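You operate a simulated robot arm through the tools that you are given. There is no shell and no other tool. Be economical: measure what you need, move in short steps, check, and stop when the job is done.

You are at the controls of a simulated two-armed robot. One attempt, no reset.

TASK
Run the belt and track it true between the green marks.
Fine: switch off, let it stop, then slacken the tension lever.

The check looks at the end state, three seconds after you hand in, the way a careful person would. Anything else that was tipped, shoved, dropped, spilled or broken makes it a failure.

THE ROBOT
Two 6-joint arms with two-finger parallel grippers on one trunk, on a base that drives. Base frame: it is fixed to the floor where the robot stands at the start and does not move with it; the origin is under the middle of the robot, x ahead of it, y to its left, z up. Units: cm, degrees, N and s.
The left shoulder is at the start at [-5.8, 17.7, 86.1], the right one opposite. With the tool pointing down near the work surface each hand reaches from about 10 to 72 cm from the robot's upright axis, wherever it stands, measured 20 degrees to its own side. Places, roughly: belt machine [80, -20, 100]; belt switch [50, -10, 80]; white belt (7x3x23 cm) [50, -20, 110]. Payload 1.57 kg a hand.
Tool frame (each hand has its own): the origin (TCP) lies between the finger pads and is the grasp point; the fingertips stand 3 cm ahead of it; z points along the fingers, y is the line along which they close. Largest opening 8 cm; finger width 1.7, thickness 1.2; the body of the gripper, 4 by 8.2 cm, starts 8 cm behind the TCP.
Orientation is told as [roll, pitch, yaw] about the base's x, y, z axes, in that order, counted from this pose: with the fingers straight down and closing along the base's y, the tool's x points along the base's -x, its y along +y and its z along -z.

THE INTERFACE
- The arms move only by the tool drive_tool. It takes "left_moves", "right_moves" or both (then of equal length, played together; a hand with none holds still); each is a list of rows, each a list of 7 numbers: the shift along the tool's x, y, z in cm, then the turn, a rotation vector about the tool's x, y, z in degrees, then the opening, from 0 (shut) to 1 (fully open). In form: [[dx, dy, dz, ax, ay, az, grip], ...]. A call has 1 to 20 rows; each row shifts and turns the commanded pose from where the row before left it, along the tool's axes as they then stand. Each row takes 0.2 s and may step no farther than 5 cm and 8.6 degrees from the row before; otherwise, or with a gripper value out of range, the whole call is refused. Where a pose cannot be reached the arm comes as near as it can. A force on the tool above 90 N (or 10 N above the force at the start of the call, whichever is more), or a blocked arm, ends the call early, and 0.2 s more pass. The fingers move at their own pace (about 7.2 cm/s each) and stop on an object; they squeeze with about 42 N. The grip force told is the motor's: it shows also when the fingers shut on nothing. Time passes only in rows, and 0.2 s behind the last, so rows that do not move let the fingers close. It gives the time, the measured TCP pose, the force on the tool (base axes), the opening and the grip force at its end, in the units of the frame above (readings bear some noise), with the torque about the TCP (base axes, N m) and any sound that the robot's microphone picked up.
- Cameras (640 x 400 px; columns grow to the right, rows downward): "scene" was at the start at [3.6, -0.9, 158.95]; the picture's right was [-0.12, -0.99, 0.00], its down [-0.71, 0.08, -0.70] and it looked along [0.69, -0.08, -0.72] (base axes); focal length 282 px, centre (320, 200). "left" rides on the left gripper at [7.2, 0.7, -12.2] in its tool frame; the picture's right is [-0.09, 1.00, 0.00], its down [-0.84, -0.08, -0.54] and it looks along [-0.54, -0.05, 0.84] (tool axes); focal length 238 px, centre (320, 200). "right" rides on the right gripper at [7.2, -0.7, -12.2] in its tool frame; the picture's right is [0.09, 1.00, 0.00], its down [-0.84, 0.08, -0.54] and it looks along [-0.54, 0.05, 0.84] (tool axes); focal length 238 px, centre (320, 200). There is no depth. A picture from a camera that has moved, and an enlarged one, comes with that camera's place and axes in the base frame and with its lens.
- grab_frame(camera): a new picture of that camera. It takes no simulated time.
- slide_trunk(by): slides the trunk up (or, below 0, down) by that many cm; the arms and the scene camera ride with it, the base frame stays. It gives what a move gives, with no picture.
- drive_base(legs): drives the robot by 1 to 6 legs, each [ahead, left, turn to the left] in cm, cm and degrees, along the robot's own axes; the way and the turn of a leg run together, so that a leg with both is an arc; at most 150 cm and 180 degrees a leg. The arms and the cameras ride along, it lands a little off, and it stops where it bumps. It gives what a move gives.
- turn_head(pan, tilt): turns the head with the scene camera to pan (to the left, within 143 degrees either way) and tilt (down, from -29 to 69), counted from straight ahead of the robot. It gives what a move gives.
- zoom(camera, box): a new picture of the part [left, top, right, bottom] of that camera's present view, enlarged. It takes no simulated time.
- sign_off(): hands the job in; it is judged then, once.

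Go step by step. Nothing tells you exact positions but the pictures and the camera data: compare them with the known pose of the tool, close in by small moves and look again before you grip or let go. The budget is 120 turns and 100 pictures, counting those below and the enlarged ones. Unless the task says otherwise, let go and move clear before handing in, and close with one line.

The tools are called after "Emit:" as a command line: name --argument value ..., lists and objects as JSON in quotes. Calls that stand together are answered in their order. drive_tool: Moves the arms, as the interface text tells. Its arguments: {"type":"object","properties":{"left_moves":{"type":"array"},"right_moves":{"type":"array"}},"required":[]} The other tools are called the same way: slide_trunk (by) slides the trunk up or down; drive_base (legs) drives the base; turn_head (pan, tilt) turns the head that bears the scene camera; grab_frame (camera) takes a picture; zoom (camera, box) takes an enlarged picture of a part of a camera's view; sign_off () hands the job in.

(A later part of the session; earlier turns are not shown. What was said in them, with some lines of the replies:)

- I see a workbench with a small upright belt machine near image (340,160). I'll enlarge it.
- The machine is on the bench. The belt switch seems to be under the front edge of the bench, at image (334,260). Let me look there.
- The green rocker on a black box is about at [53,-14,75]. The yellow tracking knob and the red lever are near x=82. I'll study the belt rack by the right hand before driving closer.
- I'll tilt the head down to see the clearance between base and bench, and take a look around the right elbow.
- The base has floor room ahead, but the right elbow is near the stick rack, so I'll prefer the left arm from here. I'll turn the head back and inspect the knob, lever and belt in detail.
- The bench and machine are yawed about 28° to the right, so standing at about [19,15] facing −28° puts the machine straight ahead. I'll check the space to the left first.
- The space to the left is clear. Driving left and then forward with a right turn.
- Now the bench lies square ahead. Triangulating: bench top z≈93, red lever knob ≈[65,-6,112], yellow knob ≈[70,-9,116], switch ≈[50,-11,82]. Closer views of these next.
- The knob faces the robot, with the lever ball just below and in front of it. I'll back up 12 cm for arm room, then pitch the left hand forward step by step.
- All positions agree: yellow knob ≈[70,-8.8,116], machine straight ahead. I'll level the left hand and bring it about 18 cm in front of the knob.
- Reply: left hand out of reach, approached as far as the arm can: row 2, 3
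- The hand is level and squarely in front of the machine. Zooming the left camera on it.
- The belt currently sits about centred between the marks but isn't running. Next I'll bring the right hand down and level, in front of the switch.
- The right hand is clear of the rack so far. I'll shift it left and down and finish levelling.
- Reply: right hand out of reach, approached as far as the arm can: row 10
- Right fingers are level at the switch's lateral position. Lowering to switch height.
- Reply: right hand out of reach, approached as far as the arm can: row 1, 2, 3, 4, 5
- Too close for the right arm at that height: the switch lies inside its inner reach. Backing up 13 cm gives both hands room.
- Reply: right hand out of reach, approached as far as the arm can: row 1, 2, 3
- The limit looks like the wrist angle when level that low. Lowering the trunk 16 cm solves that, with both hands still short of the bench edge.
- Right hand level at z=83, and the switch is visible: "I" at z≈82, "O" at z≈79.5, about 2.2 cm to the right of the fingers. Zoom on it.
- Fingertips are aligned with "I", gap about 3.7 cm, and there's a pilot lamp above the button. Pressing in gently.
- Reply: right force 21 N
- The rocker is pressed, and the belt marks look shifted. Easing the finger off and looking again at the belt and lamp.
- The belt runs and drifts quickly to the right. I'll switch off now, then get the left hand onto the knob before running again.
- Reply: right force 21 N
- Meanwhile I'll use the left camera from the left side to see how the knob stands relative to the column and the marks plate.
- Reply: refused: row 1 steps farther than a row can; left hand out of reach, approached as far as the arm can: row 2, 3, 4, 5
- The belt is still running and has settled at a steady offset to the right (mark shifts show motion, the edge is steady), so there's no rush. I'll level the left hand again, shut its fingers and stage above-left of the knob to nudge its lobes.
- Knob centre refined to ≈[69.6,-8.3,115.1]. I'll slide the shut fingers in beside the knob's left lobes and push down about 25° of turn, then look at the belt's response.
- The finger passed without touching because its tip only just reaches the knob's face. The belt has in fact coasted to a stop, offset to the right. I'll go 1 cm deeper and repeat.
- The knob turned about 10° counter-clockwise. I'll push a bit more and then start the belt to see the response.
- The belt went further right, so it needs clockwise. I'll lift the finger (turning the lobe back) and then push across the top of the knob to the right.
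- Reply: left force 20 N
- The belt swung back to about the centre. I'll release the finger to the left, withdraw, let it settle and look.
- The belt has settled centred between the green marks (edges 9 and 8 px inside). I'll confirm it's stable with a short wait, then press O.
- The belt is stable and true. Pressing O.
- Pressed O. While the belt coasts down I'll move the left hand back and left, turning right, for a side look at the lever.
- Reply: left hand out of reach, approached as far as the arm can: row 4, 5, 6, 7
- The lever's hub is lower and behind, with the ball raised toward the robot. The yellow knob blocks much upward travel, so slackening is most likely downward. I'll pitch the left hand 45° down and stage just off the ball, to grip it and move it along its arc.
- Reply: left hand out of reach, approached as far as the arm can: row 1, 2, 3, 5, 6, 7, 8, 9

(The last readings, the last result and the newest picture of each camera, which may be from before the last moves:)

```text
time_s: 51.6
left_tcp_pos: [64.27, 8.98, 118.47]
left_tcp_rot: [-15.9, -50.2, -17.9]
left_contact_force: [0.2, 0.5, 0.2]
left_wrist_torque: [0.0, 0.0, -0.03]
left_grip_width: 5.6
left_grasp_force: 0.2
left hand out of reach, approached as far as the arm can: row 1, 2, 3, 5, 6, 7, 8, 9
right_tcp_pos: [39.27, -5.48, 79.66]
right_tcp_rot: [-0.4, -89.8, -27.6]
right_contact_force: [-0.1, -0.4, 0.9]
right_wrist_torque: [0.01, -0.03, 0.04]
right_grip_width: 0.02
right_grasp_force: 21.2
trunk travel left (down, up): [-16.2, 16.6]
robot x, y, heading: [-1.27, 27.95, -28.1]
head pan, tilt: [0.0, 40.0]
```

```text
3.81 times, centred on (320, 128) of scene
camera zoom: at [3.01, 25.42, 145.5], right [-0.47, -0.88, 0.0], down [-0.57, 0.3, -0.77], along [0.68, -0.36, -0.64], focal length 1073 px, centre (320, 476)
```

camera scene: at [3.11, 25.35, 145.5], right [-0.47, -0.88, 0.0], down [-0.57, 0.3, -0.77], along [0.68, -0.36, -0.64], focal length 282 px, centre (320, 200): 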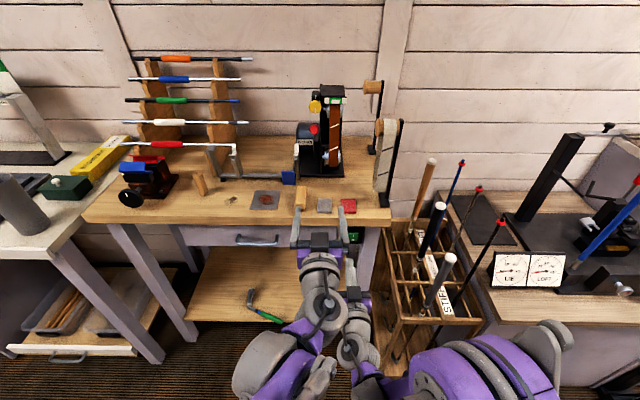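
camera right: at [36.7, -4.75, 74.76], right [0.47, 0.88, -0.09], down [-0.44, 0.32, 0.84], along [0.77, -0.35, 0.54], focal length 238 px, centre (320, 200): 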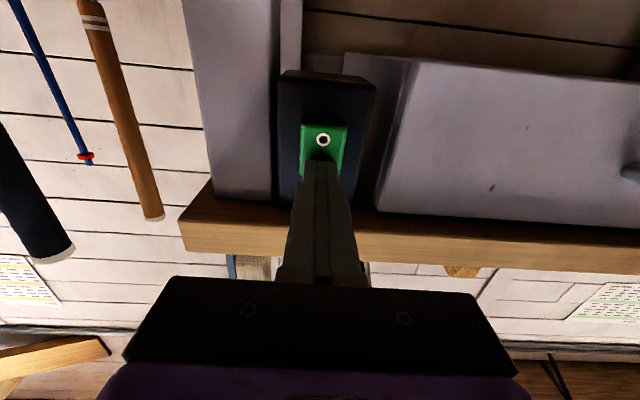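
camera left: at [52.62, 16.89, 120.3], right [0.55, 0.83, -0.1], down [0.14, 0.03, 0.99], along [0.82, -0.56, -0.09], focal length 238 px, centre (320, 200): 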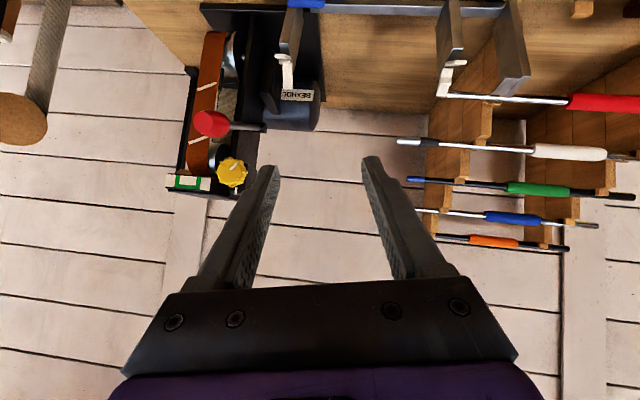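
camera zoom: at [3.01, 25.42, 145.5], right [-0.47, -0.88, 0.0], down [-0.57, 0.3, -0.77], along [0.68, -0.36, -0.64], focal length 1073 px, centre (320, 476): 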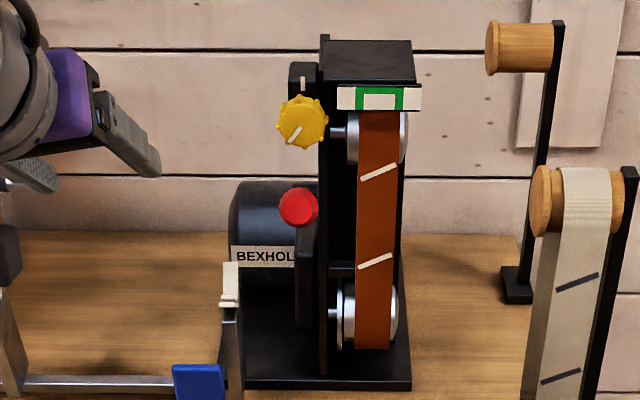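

The belt mark crept a little between pictures. I'll check whether the belt has really stopped before touching the lever.

Emit:
drive_tool --right_moves '[[0, 0, 0, 0, 0, 0, 0], [0, 0, 0, 0, 0, 0, 0]]'

Emit:
zoom --camera "scene" --box '[280, 75, 360, 180]'

Emit:
zoom --camera "right" --box '[270, 60, 370, 180]'

```text
time_s: 52.2
left_tcp_pos: [64.38, 8.9, 118.51]
left_tcp_rot: [-15.9, -50.1, -18.0]
left_contact_force: [-0.1, 0.3, -0.7]
left_wrist_torque: [0.01, -0.01, 0.0]
left_grip_width: 5.6
left_grasp_force: 0.1
right_tcp_pos: [39.33, -5.52, 79.61]
right_tcp_rot: [0.3, -89.7, -28.3]
right_contact_force: [0.0, -0.1, 0.1]
right_wrist_torque: [0.01, -0.03, 0.03]
right_grip_width: 0.01
right_grasp_force: 21.0
trunk travel left (down, up): [-16.2, 16.6]
robot x, y, heading: [-0.96, 27.66, -28.1]
head pan, tilt: [0.0, 40.0]
```

```text
3.81 times, centred on (320, 128) of scene
camera zoom: at [3.11, 25.36, 145.5], right [-0.47, -0.88, 0.0], down [-0.57, 0.3, -0.77], along [0.68, -0.36, -0.64], focal length 1073 px, centre (320, 476)
```

zoom: 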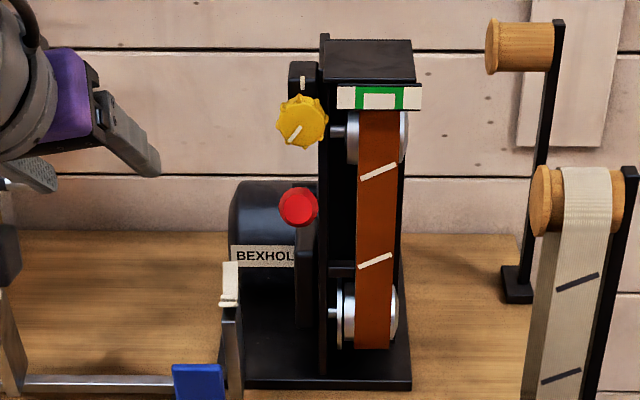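

```text
3.33 times, centred on (320, 120) of right
camera zoom: at [28.17, -0.25, 72.35], right [0.47, 0.88, -0.09], down [-0.44, 0.32, 0.84], along [0.77, -0.35, 0.54], focal length 794 px, centre (320, 467)
```

zoom: 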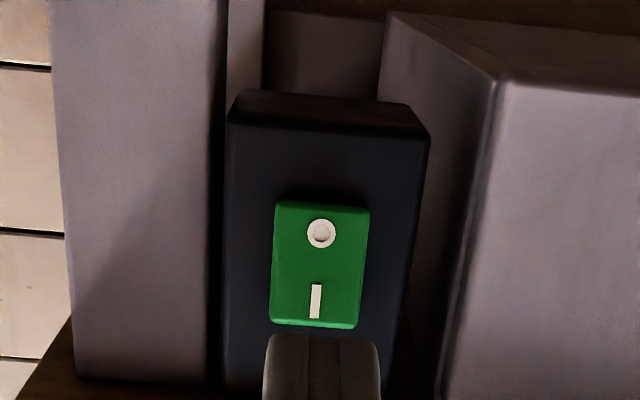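

The belt has stopped (marks identical, rocker at O). The left arm is at its outer reach with the trunk low, so I'll raise the trunk again.

Emit:
slide_trunk --by 14

```text
time_s: 53.9
left_tcp_pos: [64.9, 8.59, 138.63]
left_tcp_rot: [-17.3, -54.9, -16.8]
left_contact_force: [-1.1, 0.0, 0.1]
left_wrist_torque: [0.01, -0.01, -0.03]
left_grip_width: 5.62
left_grasp_force: 0.0
right_tcp_pos: [41.37, -6.51, 96.14]
right_tcp_rot: [-179.8, -88.0, 151.7]
right_contact_force: [0.6, 0.1, 0.6]
right_wrist_torque: [-0.03, 0.0, 0.02]
right_grip_width: 0.01
right_grasp_force: 21.2
trunk travel left (down, up): [-30.2, 2.6]
robot x, y, heading: [-1.49, 27.54, -28.1]
head pan, tilt: [0.0, 40.0]
```

Correcting the left hand's attitude and moving it over, above the lever ball.

Emit:
drive_tool --left_moves '[[0, 0, 0, -4.3, 5.4, 2.8, 0.7], [0, 0, 0, -4.3, 5.4, 2.8, 0.7], [1.5, -3.1, 2, 0, 0, 0, 0.7], [1.5, -3.1, 2, 0, 0, 0, 0.7], [1.5, -3.1, 2, 0, 0, 0, 0.7], [1.5, -3.1, 2, 0, 0, 0, 0.7], [0, 0, 0, 0, 0, 0, 0.7]]'

Emit:
grab_frame --camera "left"

```text
time_s: 55.5
left_tcp_pos: [66.57, 4.56, 131.21]
left_tcp_rot: [-17.9, -55.3, -18.3]
left_contact_force: [-0.7, 0.2, -1.1]
left_wrist_torque: [0.02, -0.04, 0.01]
left_grip_width: 5.61
left_grasp_force: 0.1
left hand out of reach, approached as far as the arm can: row 1, 2, 3, 4, 5, 6
right_tcp_pos: [41.34, -6.57, 96.11]
right_tcp_rot: [180.0, -87.9, 151.9]
right_contact_force: [-0.6, 0.1, 0.2]
right_wrist_torque: [0.04, -0.01, 0.0]
right_grip_width: 0.0
right_grasp_force: 21.3
trunk travel left (down, up): [-30.2, 2.6]
robot x, y, heading: [-1.24, 27.88, -28.0]
head pan, tilt: [0.0, 40.0]
```

```text
25 pictures are left
camera left: at [55.13, 12.97, 131.75], right [0.59, 0.8, -0.1], down [0.06, 0.08, 1.0], along [0.81, -0.59, 0.0], focal length 238 px, centre (320, 200)
```

left: 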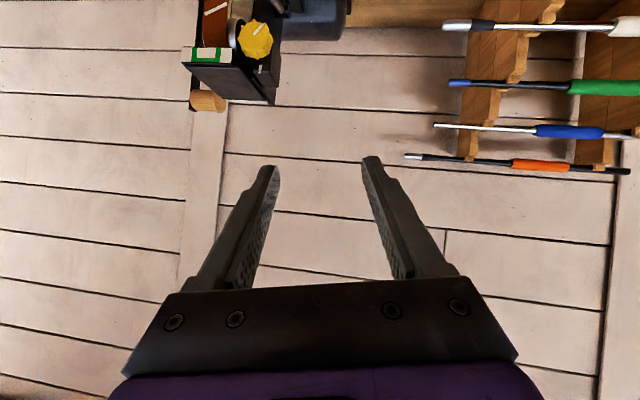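

The left hand is being held off by a joint limit. I'll test whether the command restarts from the measured pose with a null move.

Emit:
drive_tool --left_moves '[[0, 0, 0, 0, 0, 0, 0.7], [0, 0, -2, 0, 0, 0, 0.7]]'

```text
time_s: 56.1
left_tcp_pos: [65.87, 6.83, 132.43]
left_tcp_rot: [-17.6, -55.1, -17.5]
left_contact_force: [-0.9, 0.7, -1.5]
left_wrist_torque: [0.01, 0.03, -0.01]
left_grip_width: 5.62
left_grasp_force: 0.0
left hand out of reach, approached as far as the arm can: row 2
right_tcp_pos: [41.37, -6.44, 96.36]
right_tcp_rot: [-179.7, -88.0, 151.7]
right_contact_force: [-0.1, 0.1, 0.0]
right_wrist_torque: [0.01, -0.01, -0.03]
right_grip_width: 0.0
right_grasp_force: 21.3
trunk travel left (down, up): [-30.2, 2.6]
robot x, y, heading: [-1.06, 28.15, -27.9]
head pan, tilt: [0.0, 40.0]
```

Commands restart from the reached pose. The level posture worked well before, so I'll go back to it, shut the fingers and come in above the ball to push it down.

Emit:
drive_tool --left_moves '[[0, 0, 0, -1.2, -6.8, 1.7, 0], [0, 0, 0, -1.2, -6.8, 1.7, 0], [0, 0, 0, -1.2, -6.8, 1.7, 0], [0, 0, 0, -1.2, -6.8, 1.7, 0], [0, 0, 0, -1.2, -6.8, 1.7, 0], [0, -3, 0.2, 0, 0, 0, 0], [0, -3, 0.2, 0, 0, 0, 0], [0, -3, 0.2, 0, 0, 0, 0]]'

```text
time_s: 57.9
left_tcp_pos: [63.43, 0.55, 133.41]
left_tcp_rot: [-88.7, -83.1, 60.9]
left_contact_force: [-0.9, 0.7, -0.1]
left_wrist_torque: [-0.02, 0.0, -0.02]
left_grip_width: 0.0
left_grasp_force: 21.0
left hand out of reach, approached as far as the arm can: row 1, 2, 3, 4
right_tcp_pos: [41.47, -6.55, 96.14]
right_tcp_rot: [179.0, -88.1, 152.7]
right_contact_force: [0.2, -0.5, -0.3]
right_wrist_torque: [0.02, 0.01, 0.01]
right_grip_width: 0.0
right_grasp_force: 21.7
trunk travel left (down, up): [-30.2, 2.6]
robot x, y, heading: [-1.06, 27.98, -28.0]
head pan, tilt: [0.0, 40.0]
```

Emit:
drive_tool --left_moves '[[0, 0, 0, 0, 0, 6.9, 0], [3.3, -1.2, 0.3, 0, 0, 0, 0], [3.3, -1.2, 0.3, 0, 0, 0, 0], [3.3, -1.2, 0.3, 0, 0, 0, 0], [3.3, -1, 0.2, 0, 0, 0, 0], [3, 0, 0, 0, 0, 0, 0]]'

Emit:
grab_frame --camera "left"

Emit:
zoom --camera "scene" --box '[270, 120, 370, 220]'

```text
time_s: 59.3
left_tcp_pos: [62.3, -3.95, 117.42]
left_tcp_rot: [-25.5, -89.8, -2.4]
left_contact_force: [-1.5, 0.0, 0.7]
left_wrist_torque: [0.02, 0.0, -0.01]
left_grip_width: 0.01
left_grasp_force: 21.6
right_tcp_pos: [41.48, -6.54, 96.16]
right_tcp_rot: [-180.0, -87.9, 152.0]
right_contact_force: [0.3, -0.3, 0.2]
right_wrist_torque: [0.01, -0.03, 0.01]
right_grip_width: 0.01
right_grasp_force: 22.0
trunk travel left (down, up): [-30.2, 2.6]
robot x, y, heading: [-0.96, 27.64, -28.1]
head pan, tilt: [0.0, 40.0]
```

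```text
24 pictures are left
camera left: at [51.75, 2.48, 110.22], right [0.47, 0.88, 0.09], down [-0.51, 0.18, 0.84], along [0.72, -0.44, 0.54], focal length 238 px, centre (320, 200)
```

left: 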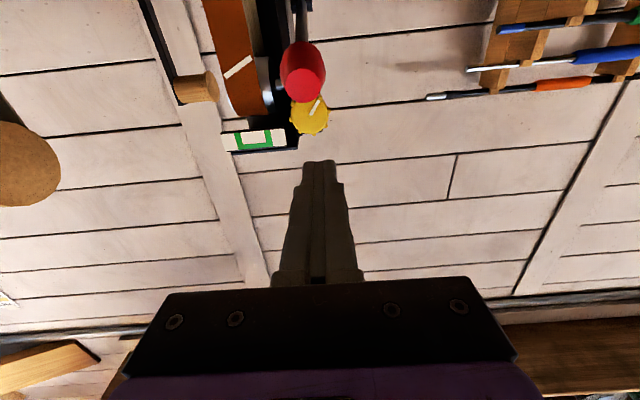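

```text
4.00 times, centred on (320, 170) of scene
camera zoom: at [2.47, 25.7, 159.81], right [-0.47, -0.88, 0.0], down [-0.57, 0.3, -0.77], along [0.68, -0.36, -0.64], focal length 1126 px, centre (320, 320)
```

zoom: 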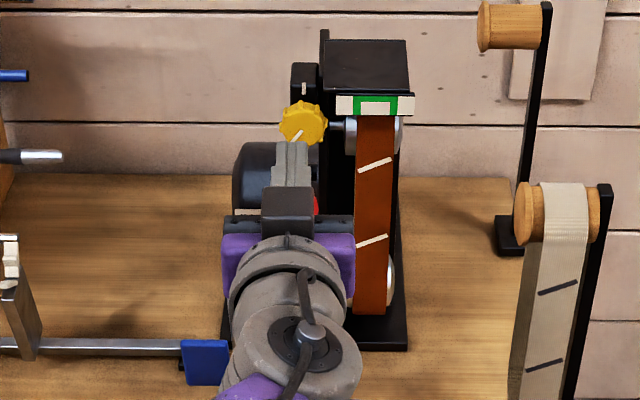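

Lined up above the ball (0.4 cm to the left of it). I'll shift, lower onto it, and push down a little, watching the force.

Emit:
drive_tool --left_moves '[[0.5, -0.35, 0.7, 0, 0, 0, 0], [1, 0, 0, 0, 0, 0, 0], [1, 0, 0, 0, 0, 0, 0], [0.6, 0, 0, 0, 0, 0, 0], [0.4, 0, 0, 0, 0, 0, 0], [0.4, 0, 0, 0, 0, 0, 0], [0.4, 0, 0, 0, 0, 0, 0]]'

Emit:
grab_frame --camera "left"

```text
time_s: 60.9
left_tcp_pos: [62.58, -4.66, 112.99]
left_tcp_rot: [-29.0, -89.9, 1.3]
left_contact_force: [-0.2, 0.6, 0.4]
left_wrist_torque: [-0.01, -0.02, 0.0]
left_grip_width: 0.0
left_grasp_force: 21.3
right_tcp_pos: [41.52, -6.48, 96.18]
right_tcp_rot: [180.1, -88.0, 152.1]
right_contact_force: [0.9, -0.1, -0.1]
right_wrist_torque: [0.0, 0.0, -0.01]
right_grip_width: 0.02
right_grasp_force: 21.1
trunk travel left (down, up): [-30.2, 2.6]
robot x, y, heading: [-1.04, 27.79, -28.1]
head pan, tilt: [0.0, 40.0]
```

```text
22 pictures are left
camera left: at [52.16, 1.75, 105.89], right [0.47, 0.88, 0.09], down [-0.51, 0.18, 0.84], along [0.72, -0.44, 0.54], focal length 238 px, centre (320, 200)
```

left: 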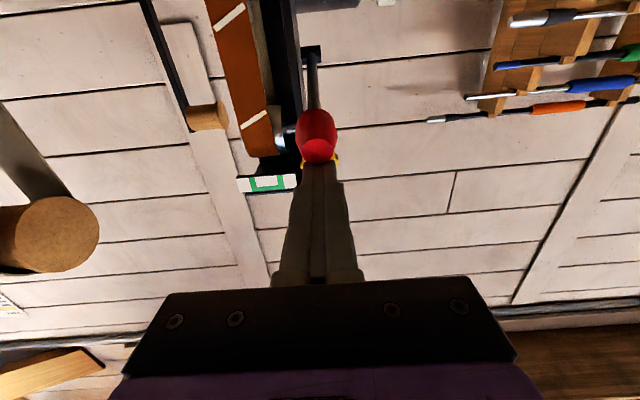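

Emit:
drive_tool --left_moves '[[0.5, 0, 0, 0, 0, 0, 0], [0.5, 0, 0, 0, 0, 0, 0], [0.5, 0, 0, 0, 0, 0, 0]]'

Emit:
grab_frame --camera "left"

```text
time_s: 61.7
left_tcp_pos: [62.66, -4.56, 111.52]
left_tcp_rot: [-29.3, -89.8, 1.3]
left_contact_force: [0.3, 0.0, 0.5]
left_wrist_torque: [0.03, 0.01, 0.03]
left_grip_width: 0.0
left_grasp_force: 20.9
right_tcp_pos: [41.47, -6.65, 96.34]
right_tcp_rot: [180.0, -87.9, 152.0]
right_contact_force: [-0.1, 0.5, -0.3]
right_wrist_torque: [-0.01, 0.0, 0.01]
right_grip_width: 0.02
right_grasp_force: 21.5
trunk travel left (down, up): [-30.2, 2.6]
robot x, y, heading: [-1.23, 27.48, -28.1]
head pan, tilt: [0.0, 40.0]
```

```text
21 pictures are left
camera left: at [52.18, 1.78, 104.41], right [0.47, 0.88, 0.09], down [-0.51, 0.18, 0.84], along [0.72, -0.44, 0.54], focal length 238 px, centre (320, 200)
```

left: 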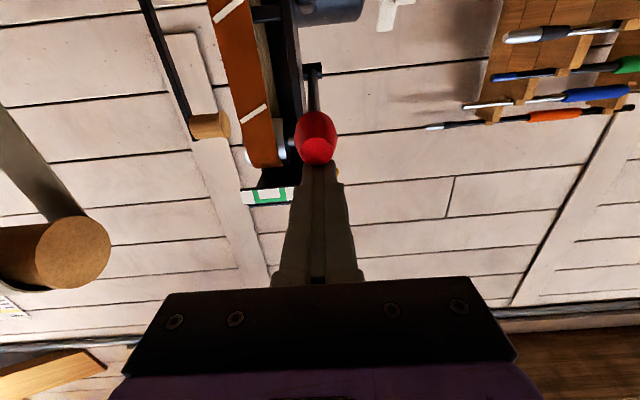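

The lever follows the finger down with almost no resistance. Pushing farther down.

Emit:
drive_tool --left_moves '[[0.5, 0, 0, 0, 0, 0, 0], [0.5, 0, 0, 0, 0, 0, 0], [0.5, 0, 0, 0, 0, 0, 0], [0.5, 0, 0, 0, 0, 0, 0], [0.5, 0, 0, 0, 0, 0, 0], [0.5, 0, 0, 0, 0, 0, 0]]'

Emit:
grab_frame --camera "left"

Emit:
zoom --camera "scene" --box '[270, 120, 370, 220]'

```text
time_s: 63.1
left_tcp_pos: [62.59, -4.57, 108.51]
left_tcp_rot: [-29.0, -89.9, 1.1]
left_contact_force: [-1.2, -0.2, -0.5]
left_wrist_torque: [0.0, 0.01, -0.01]
left_grip_width: 0.02
left_grasp_force: 21.9
right_tcp_pos: [41.41, -6.59, 96.2]
right_tcp_rot: [179.8, -88.0, 151.9]
right_contact_force: [-0.6, 0.5, 0.0]
right_wrist_torque: [-0.01, -0.01, -0.01]
right_grip_width: 0.0
right_grasp_force: 21.3
trunk travel left (down, up): [-30.2, 2.6]
robot x, y, heading: [-0.65, 27.45, -28.0]
head pan, tilt: [0.0, 40.0]
```

```text
20 pictures are left
camera left: at [52.09, 1.75, 101.35], right [0.47, 0.88, 0.09], down [-0.51, 0.18, 0.84], along [0.72, -0.44, 0.54], focal length 238 px, centre (320, 200)
```

left: 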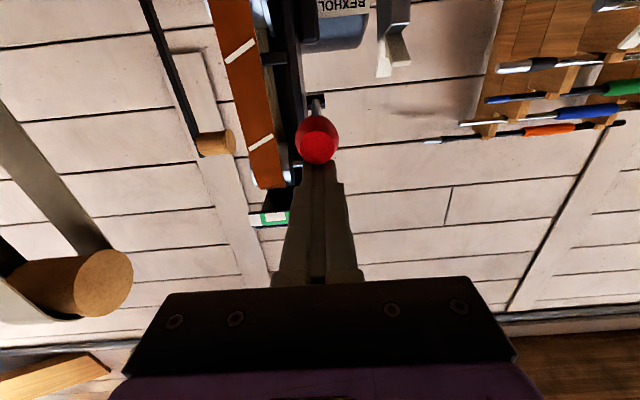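

```text
4.00 times, centred on (320, 170) of scene
camera zoom: at [2.44, 25.71, 159.81], right [-0.47, -0.88, 0.0], down [-0.57, 0.3, -0.77], along [0.68, -0.36, -0.64], focal length 1126 px, centre (320, 320)
```

zoom: 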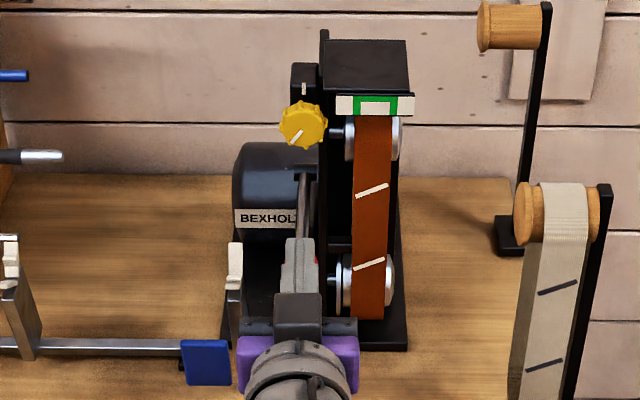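

The lever has come down to about level. A close look at the belt and rollers to see whether it is slackening.

Emit:
zoom --camera "scene" --box '[310, 140, 360, 205]'

Emit:
zoom --camera "left" --box '[200, 0, 340, 100]'

```text
6.15 times, centred on (335, 172) of scene
camera zoom: at [2.44, 25.71, 159.81], right [-0.47, -0.88, 0.0], down [-0.57, 0.3, -0.77], along [0.68, -0.36, -0.64], focal length 1733 px, centre (228, 369)
```

zoom: 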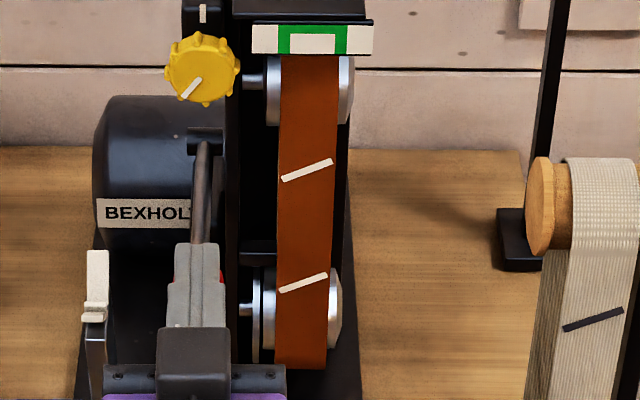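

```text
4.00 times, centred on (270, 50) of left
camera zoom: at [52.09, 1.75, 101.35], right [0.47, 0.88, 0.09], down [-0.51, 0.18, 0.84], along [0.72, -0.44, 0.54], focal length 953 px, centre (520, 800)
```

zoom: 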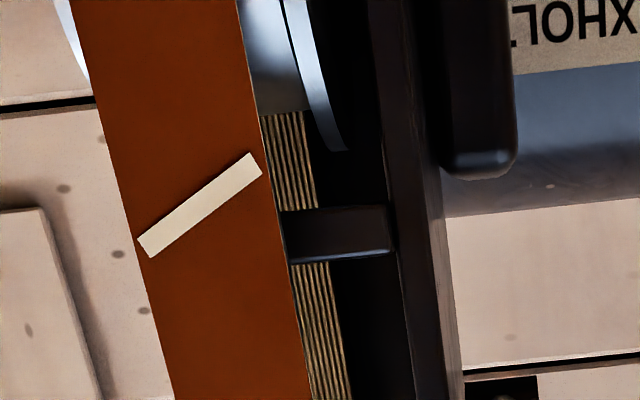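

Emit:
drive_tool --left_moves '[[0, 0, 0, 0, 0, 0, 0], [0, 0, 0, 0, 0, 0, 0], [0, 0, 0, 0, 0, 0, 0]]'

Emit:
zoom --camera "scene" --box '[310, 140, 360, 205]'

```text
time_s: 63.9
left_tcp_pos: [62.59, -4.64, 108.59]
left_tcp_rot: [-29.2, -89.8, 1.4]
left_contact_force: [-0.2, -0.7, 0.3]
left_wrist_torque: [0.0, -0.03, -0.01]
left_grip_width: 0.0
left_grasp_force: 21.2
right_tcp_pos: [41.35, -6.52, 96.27]
right_tcp_rot: [179.9, -88.1, 152.1]
right_contact_force: [0.6, -0.2, -0.1]
right_wrist_torque: [0.01, 0.0, -0.03]
right_grip_width: 0.0
right_grasp_force: 20.8
trunk travel left (down, up): [-30.2, 2.6]
robot x, y, heading: [-1.15, 27.79, -28.1]
head pan, tilt: [0.0, 40.0]
```

```text
6.15 times, centred on (335, 172) of scene
camera zoom: at [2.44, 25.71, 159.81], right [-0.47, -0.88, 0.0], down [-0.57, 0.3, -0.77], along [0.68, -0.36, -0.64], focal length 1733 px, centre (228, 369)
```

zoom: 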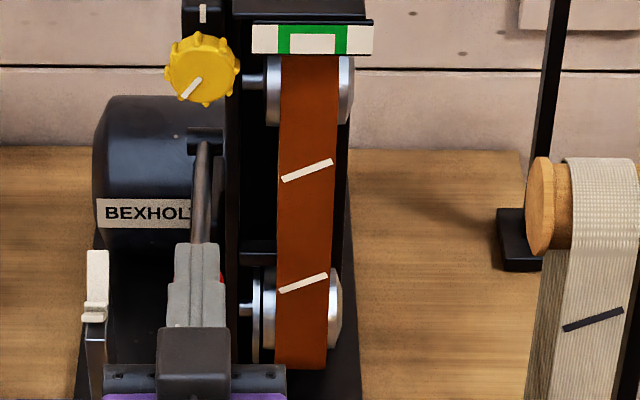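

Static now; the belt marks and upper roller just dropped with the lever, consistent with slackening. Continuing down to the stop.

Emit:
drive_tool --left_moves '[[0.5, 0, 0, 0, 0, 0, 0], [0.5, 0, 0, 0, 0, 0, 0], [0.5, 0, 0, 0, 0, 0, 0], [0.5, 0, 0, 0, 0, 0, 0], [0.5, 0, 0, 0, 0, 0, 0], [0.5, 0, 0, 0, 0, 0, 0], [0.5, 0, 0, 0, 0, 0, 0]]'

Emit:
grab_frame --camera "left"

Emit:
zoom --camera "scene" --box '[310, 140, 360, 205]'

```text
time_s: 65.5
left_tcp_pos: [62.75, -4.62, 104.92]
left_tcp_rot: [-28.9, -89.8, 1.1]
left_contact_force: [-0.2, 0.5, -0.3]
left_wrist_torque: [0.03, -0.01, 0.01]
left_grip_width: 0.01
left_grasp_force: 21.0
right_tcp_pos: [41.44, -6.46, 96.18]
right_tcp_rot: [180.1, -88.0, 152.1]
right_contact_force: [0.7, 0.6, -0.4]
right_wrist_torque: [0.02, -0.03, -0.01]
right_grip_width: 0.01
right_grasp_force: 21.4
trunk travel left (down, up): [-30.2, 2.6]
robot x, y, heading: [-1.23, 27.68, -27.8]
head pan, tilt: [0.0, 40.0]
```

```text
15 pictures are left
camera left: at [52.17, 1.74, 97.84], right [0.47, 0.88, 0.09], down [-0.51, 0.18, 0.84], along [0.72, -0.44, 0.54], focal length 238 px, centre (320, 200)
```

left: 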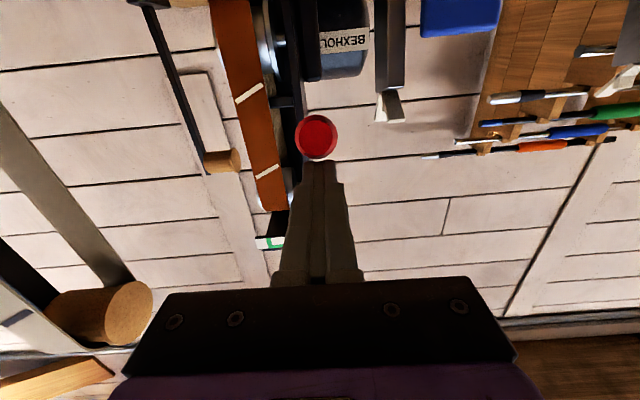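

```text
6.15 times, centred on (335, 172) of scene
camera zoom: at [2.45, 25.71, 159.81], right [-0.47, -0.88, 0.0], down [-0.57, 0.3, -0.77], along [0.68, -0.36, -0.64], focal length 1733 px, centre (228, 369)
```

zoom: 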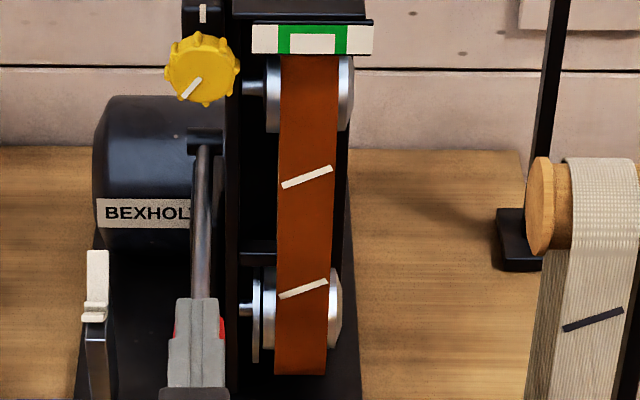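

The belt is visibly going slack, with still no stop. For clearance over the bench edge I'll pitch the hand 24° down and keep pushing.

Emit:
drive_tool --left_moves '[[-0.5, 0, 0, 0, 8, 0, 0], [-0.5, 0, 0, 0, 8, 0, 0], [-0.4, 0, 0, 0, 8, 0, 0], [0.4, 0, 0.4, 0, 0, 0, 0], [0.4, 0, 0.4, 0, 0, 0, 0], [0.46, 0, 0.2, 0, 0, 0, 0], [0.46, 0, 0.2, 0, 0, 0, 0], [0.46, 0, 0.2, 0, 0, 0, 0], [0.46, 0, 0.2, 0, 0, 0, 0]]'

Emit:
grab_frame --camera "left"

```text
time_s: 67.5
left_tcp_pos: [62.33, -4.4, 103.8]
left_tcp_rot: [-0.3, -66.2, -27.5]
left_contact_force: [-32.1, 23.4, 50.4]
left_wrist_torque: [-0.29, -0.37, 0.35]
left_grip_width: 0.0
left_grasp_force: 21.4
right_tcp_pos: [40.8, -6.12, 96.71]
right_tcp_rot: [-179.1, -87.6, 151.1]
right_contact_force: [0.0, 0.2, -0.6]
right_wrist_torque: [-0.02, 0.0, 0.02]
right_grip_width: 0.0
right_grasp_force: 21.6
trunk travel left (down, up): [-30.2, 2.6]
robot x, y, heading: [-1.09, 27.44, -28.0]
head pan, tilt: [0.0, 40.0]
```

```text
13 pictures are left
camera left: at [50.21, 2.81, 102.25], right [0.5, 0.86, 0.08], down [-0.18, 0.01, 0.98], along [0.85, -0.5, 0.16], focal length 238 px, centre (320, 200)
```

left: 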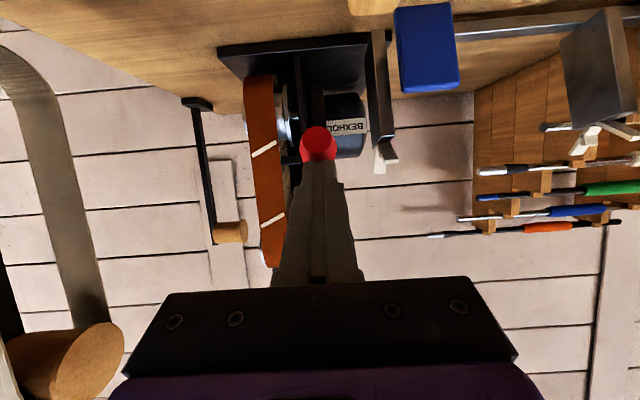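

A firm stop: the lever is fully down (50 N). Releasing gently up and back, then looking.

Emit:
drive_tool --left_moves '[[-0.9, 0, -0.4, 0, 0, 0, 0], [-0.9, 0, -0.4, 0, 0, 0, 0], [-0.9, 0, -1, 0, 0, 0, 0], [-1.5, 0, -3, 0, 0, 0, 0], [-1.5, 0, -4, 0, 0, 0, 0], [-1.5, 0, -4, 0, 0, 0, 0], [-1.5, 2, -4, 0, 0, 0, 0], [-1, 3, -3, 0, 0, 0, 0]]'

Emit:
zoom --camera "scene" --box '[290, 130, 370, 220]'

Emit:
grab_frame --camera "left"

```text
time_s: 69.3
left_tcp_pos: [53.04, 6.08, 120.17]
left_tcp_rot: [-0.2, -65.8, -27.6]
left_contact_force: [0.7, -0.4, 0.1]
left_wrist_torque: [0.01, 0.02, -0.01]
left_grip_width: 0.03
left_grasp_force: 21.3
right_tcp_pos: [41.43, -6.53, 96.29]
right_tcp_rot: [-179.2, -88.0, 151.3]
right_contact_force: [0.9, 0.7, 1.3]
right_wrist_torque: [0.02, -0.04, 0.01]
right_grip_width: 0.01
right_grasp_force: 21.2
trunk travel left (down, up): [-30.2, 2.6]
robot x, y, heading: [-1.24, 27.91, -28.3]
head pan, tilt: [0.0, 40.0]
```

```text
4.44 times, centred on (330, 175) of scene
camera zoom: at [2.38, 25.84, 159.81], right [-0.47, -0.88, 0.0], down [-0.57, 0.3, -0.77], along [0.68, -0.36, -0.64], focal length 1251 px, centre (276, 311)
```

zoom: 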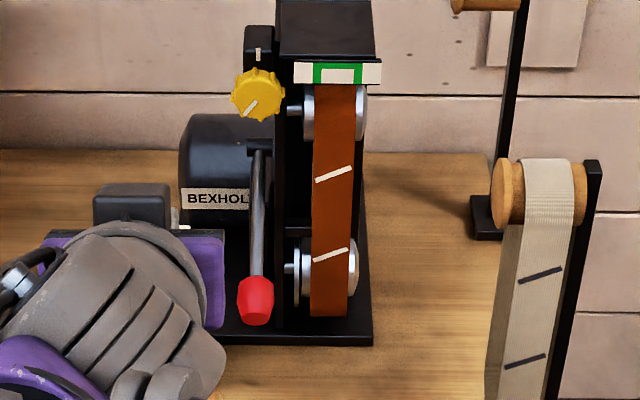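

```text
11 pictures are left
camera left: at [40.9, 13.37, 118.55], right [0.5, 0.86, 0.08], down [-0.17, 0.0, 0.99], along [0.85, -0.51, 0.15], focal length 238 px, centre (320, 200)
```

left: 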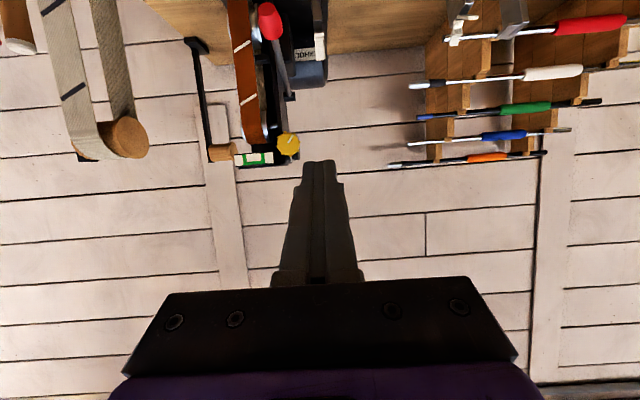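

The lever stays down and the belt is slack. A final close check of the belt against the marks, and of the whole scene.

Emit:
zoom --camera "scene" --box '[300, 135, 350, 170]'

Emit:
grab_frame --camera "scene"

```text
11.43 times, centred on (325, 152) of scene
camera zoom: at [2.38, 25.84, 159.81], right [-0.47, -0.88, 0.0], down [-0.57, 0.3, -0.77], along [0.68, -0.36, -0.64], focal length 3218 px, centre (263, 743)
```

zoom: 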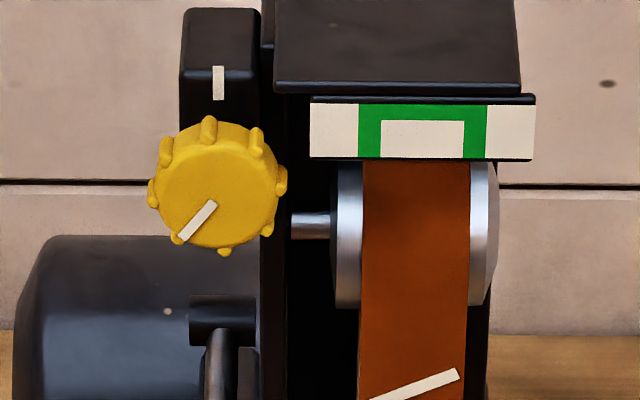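

```text
9 pictures are left
camera scene: at [2.38, 25.84, 159.81], right [-0.47, -0.88, 0.0], down [-0.57, 0.3, -0.77], along [0.68, -0.36, -0.64], focal length 282 px, centre (320, 200)
```

scene: 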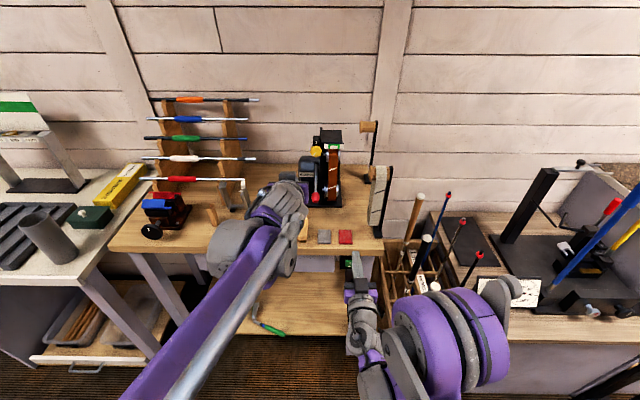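

The belt lies between the green marks, the switch is at O, the belt is still, the lever is down at its slack stop, and both hands are clear with nothing else disturbed. Handing in.

Emit:
sign_off

```text
The job is handed in.
```

I ran the belt and tracked it true between the green marks. Then I switched off, let it stop, and pushed the tension lever down to its slack stop.
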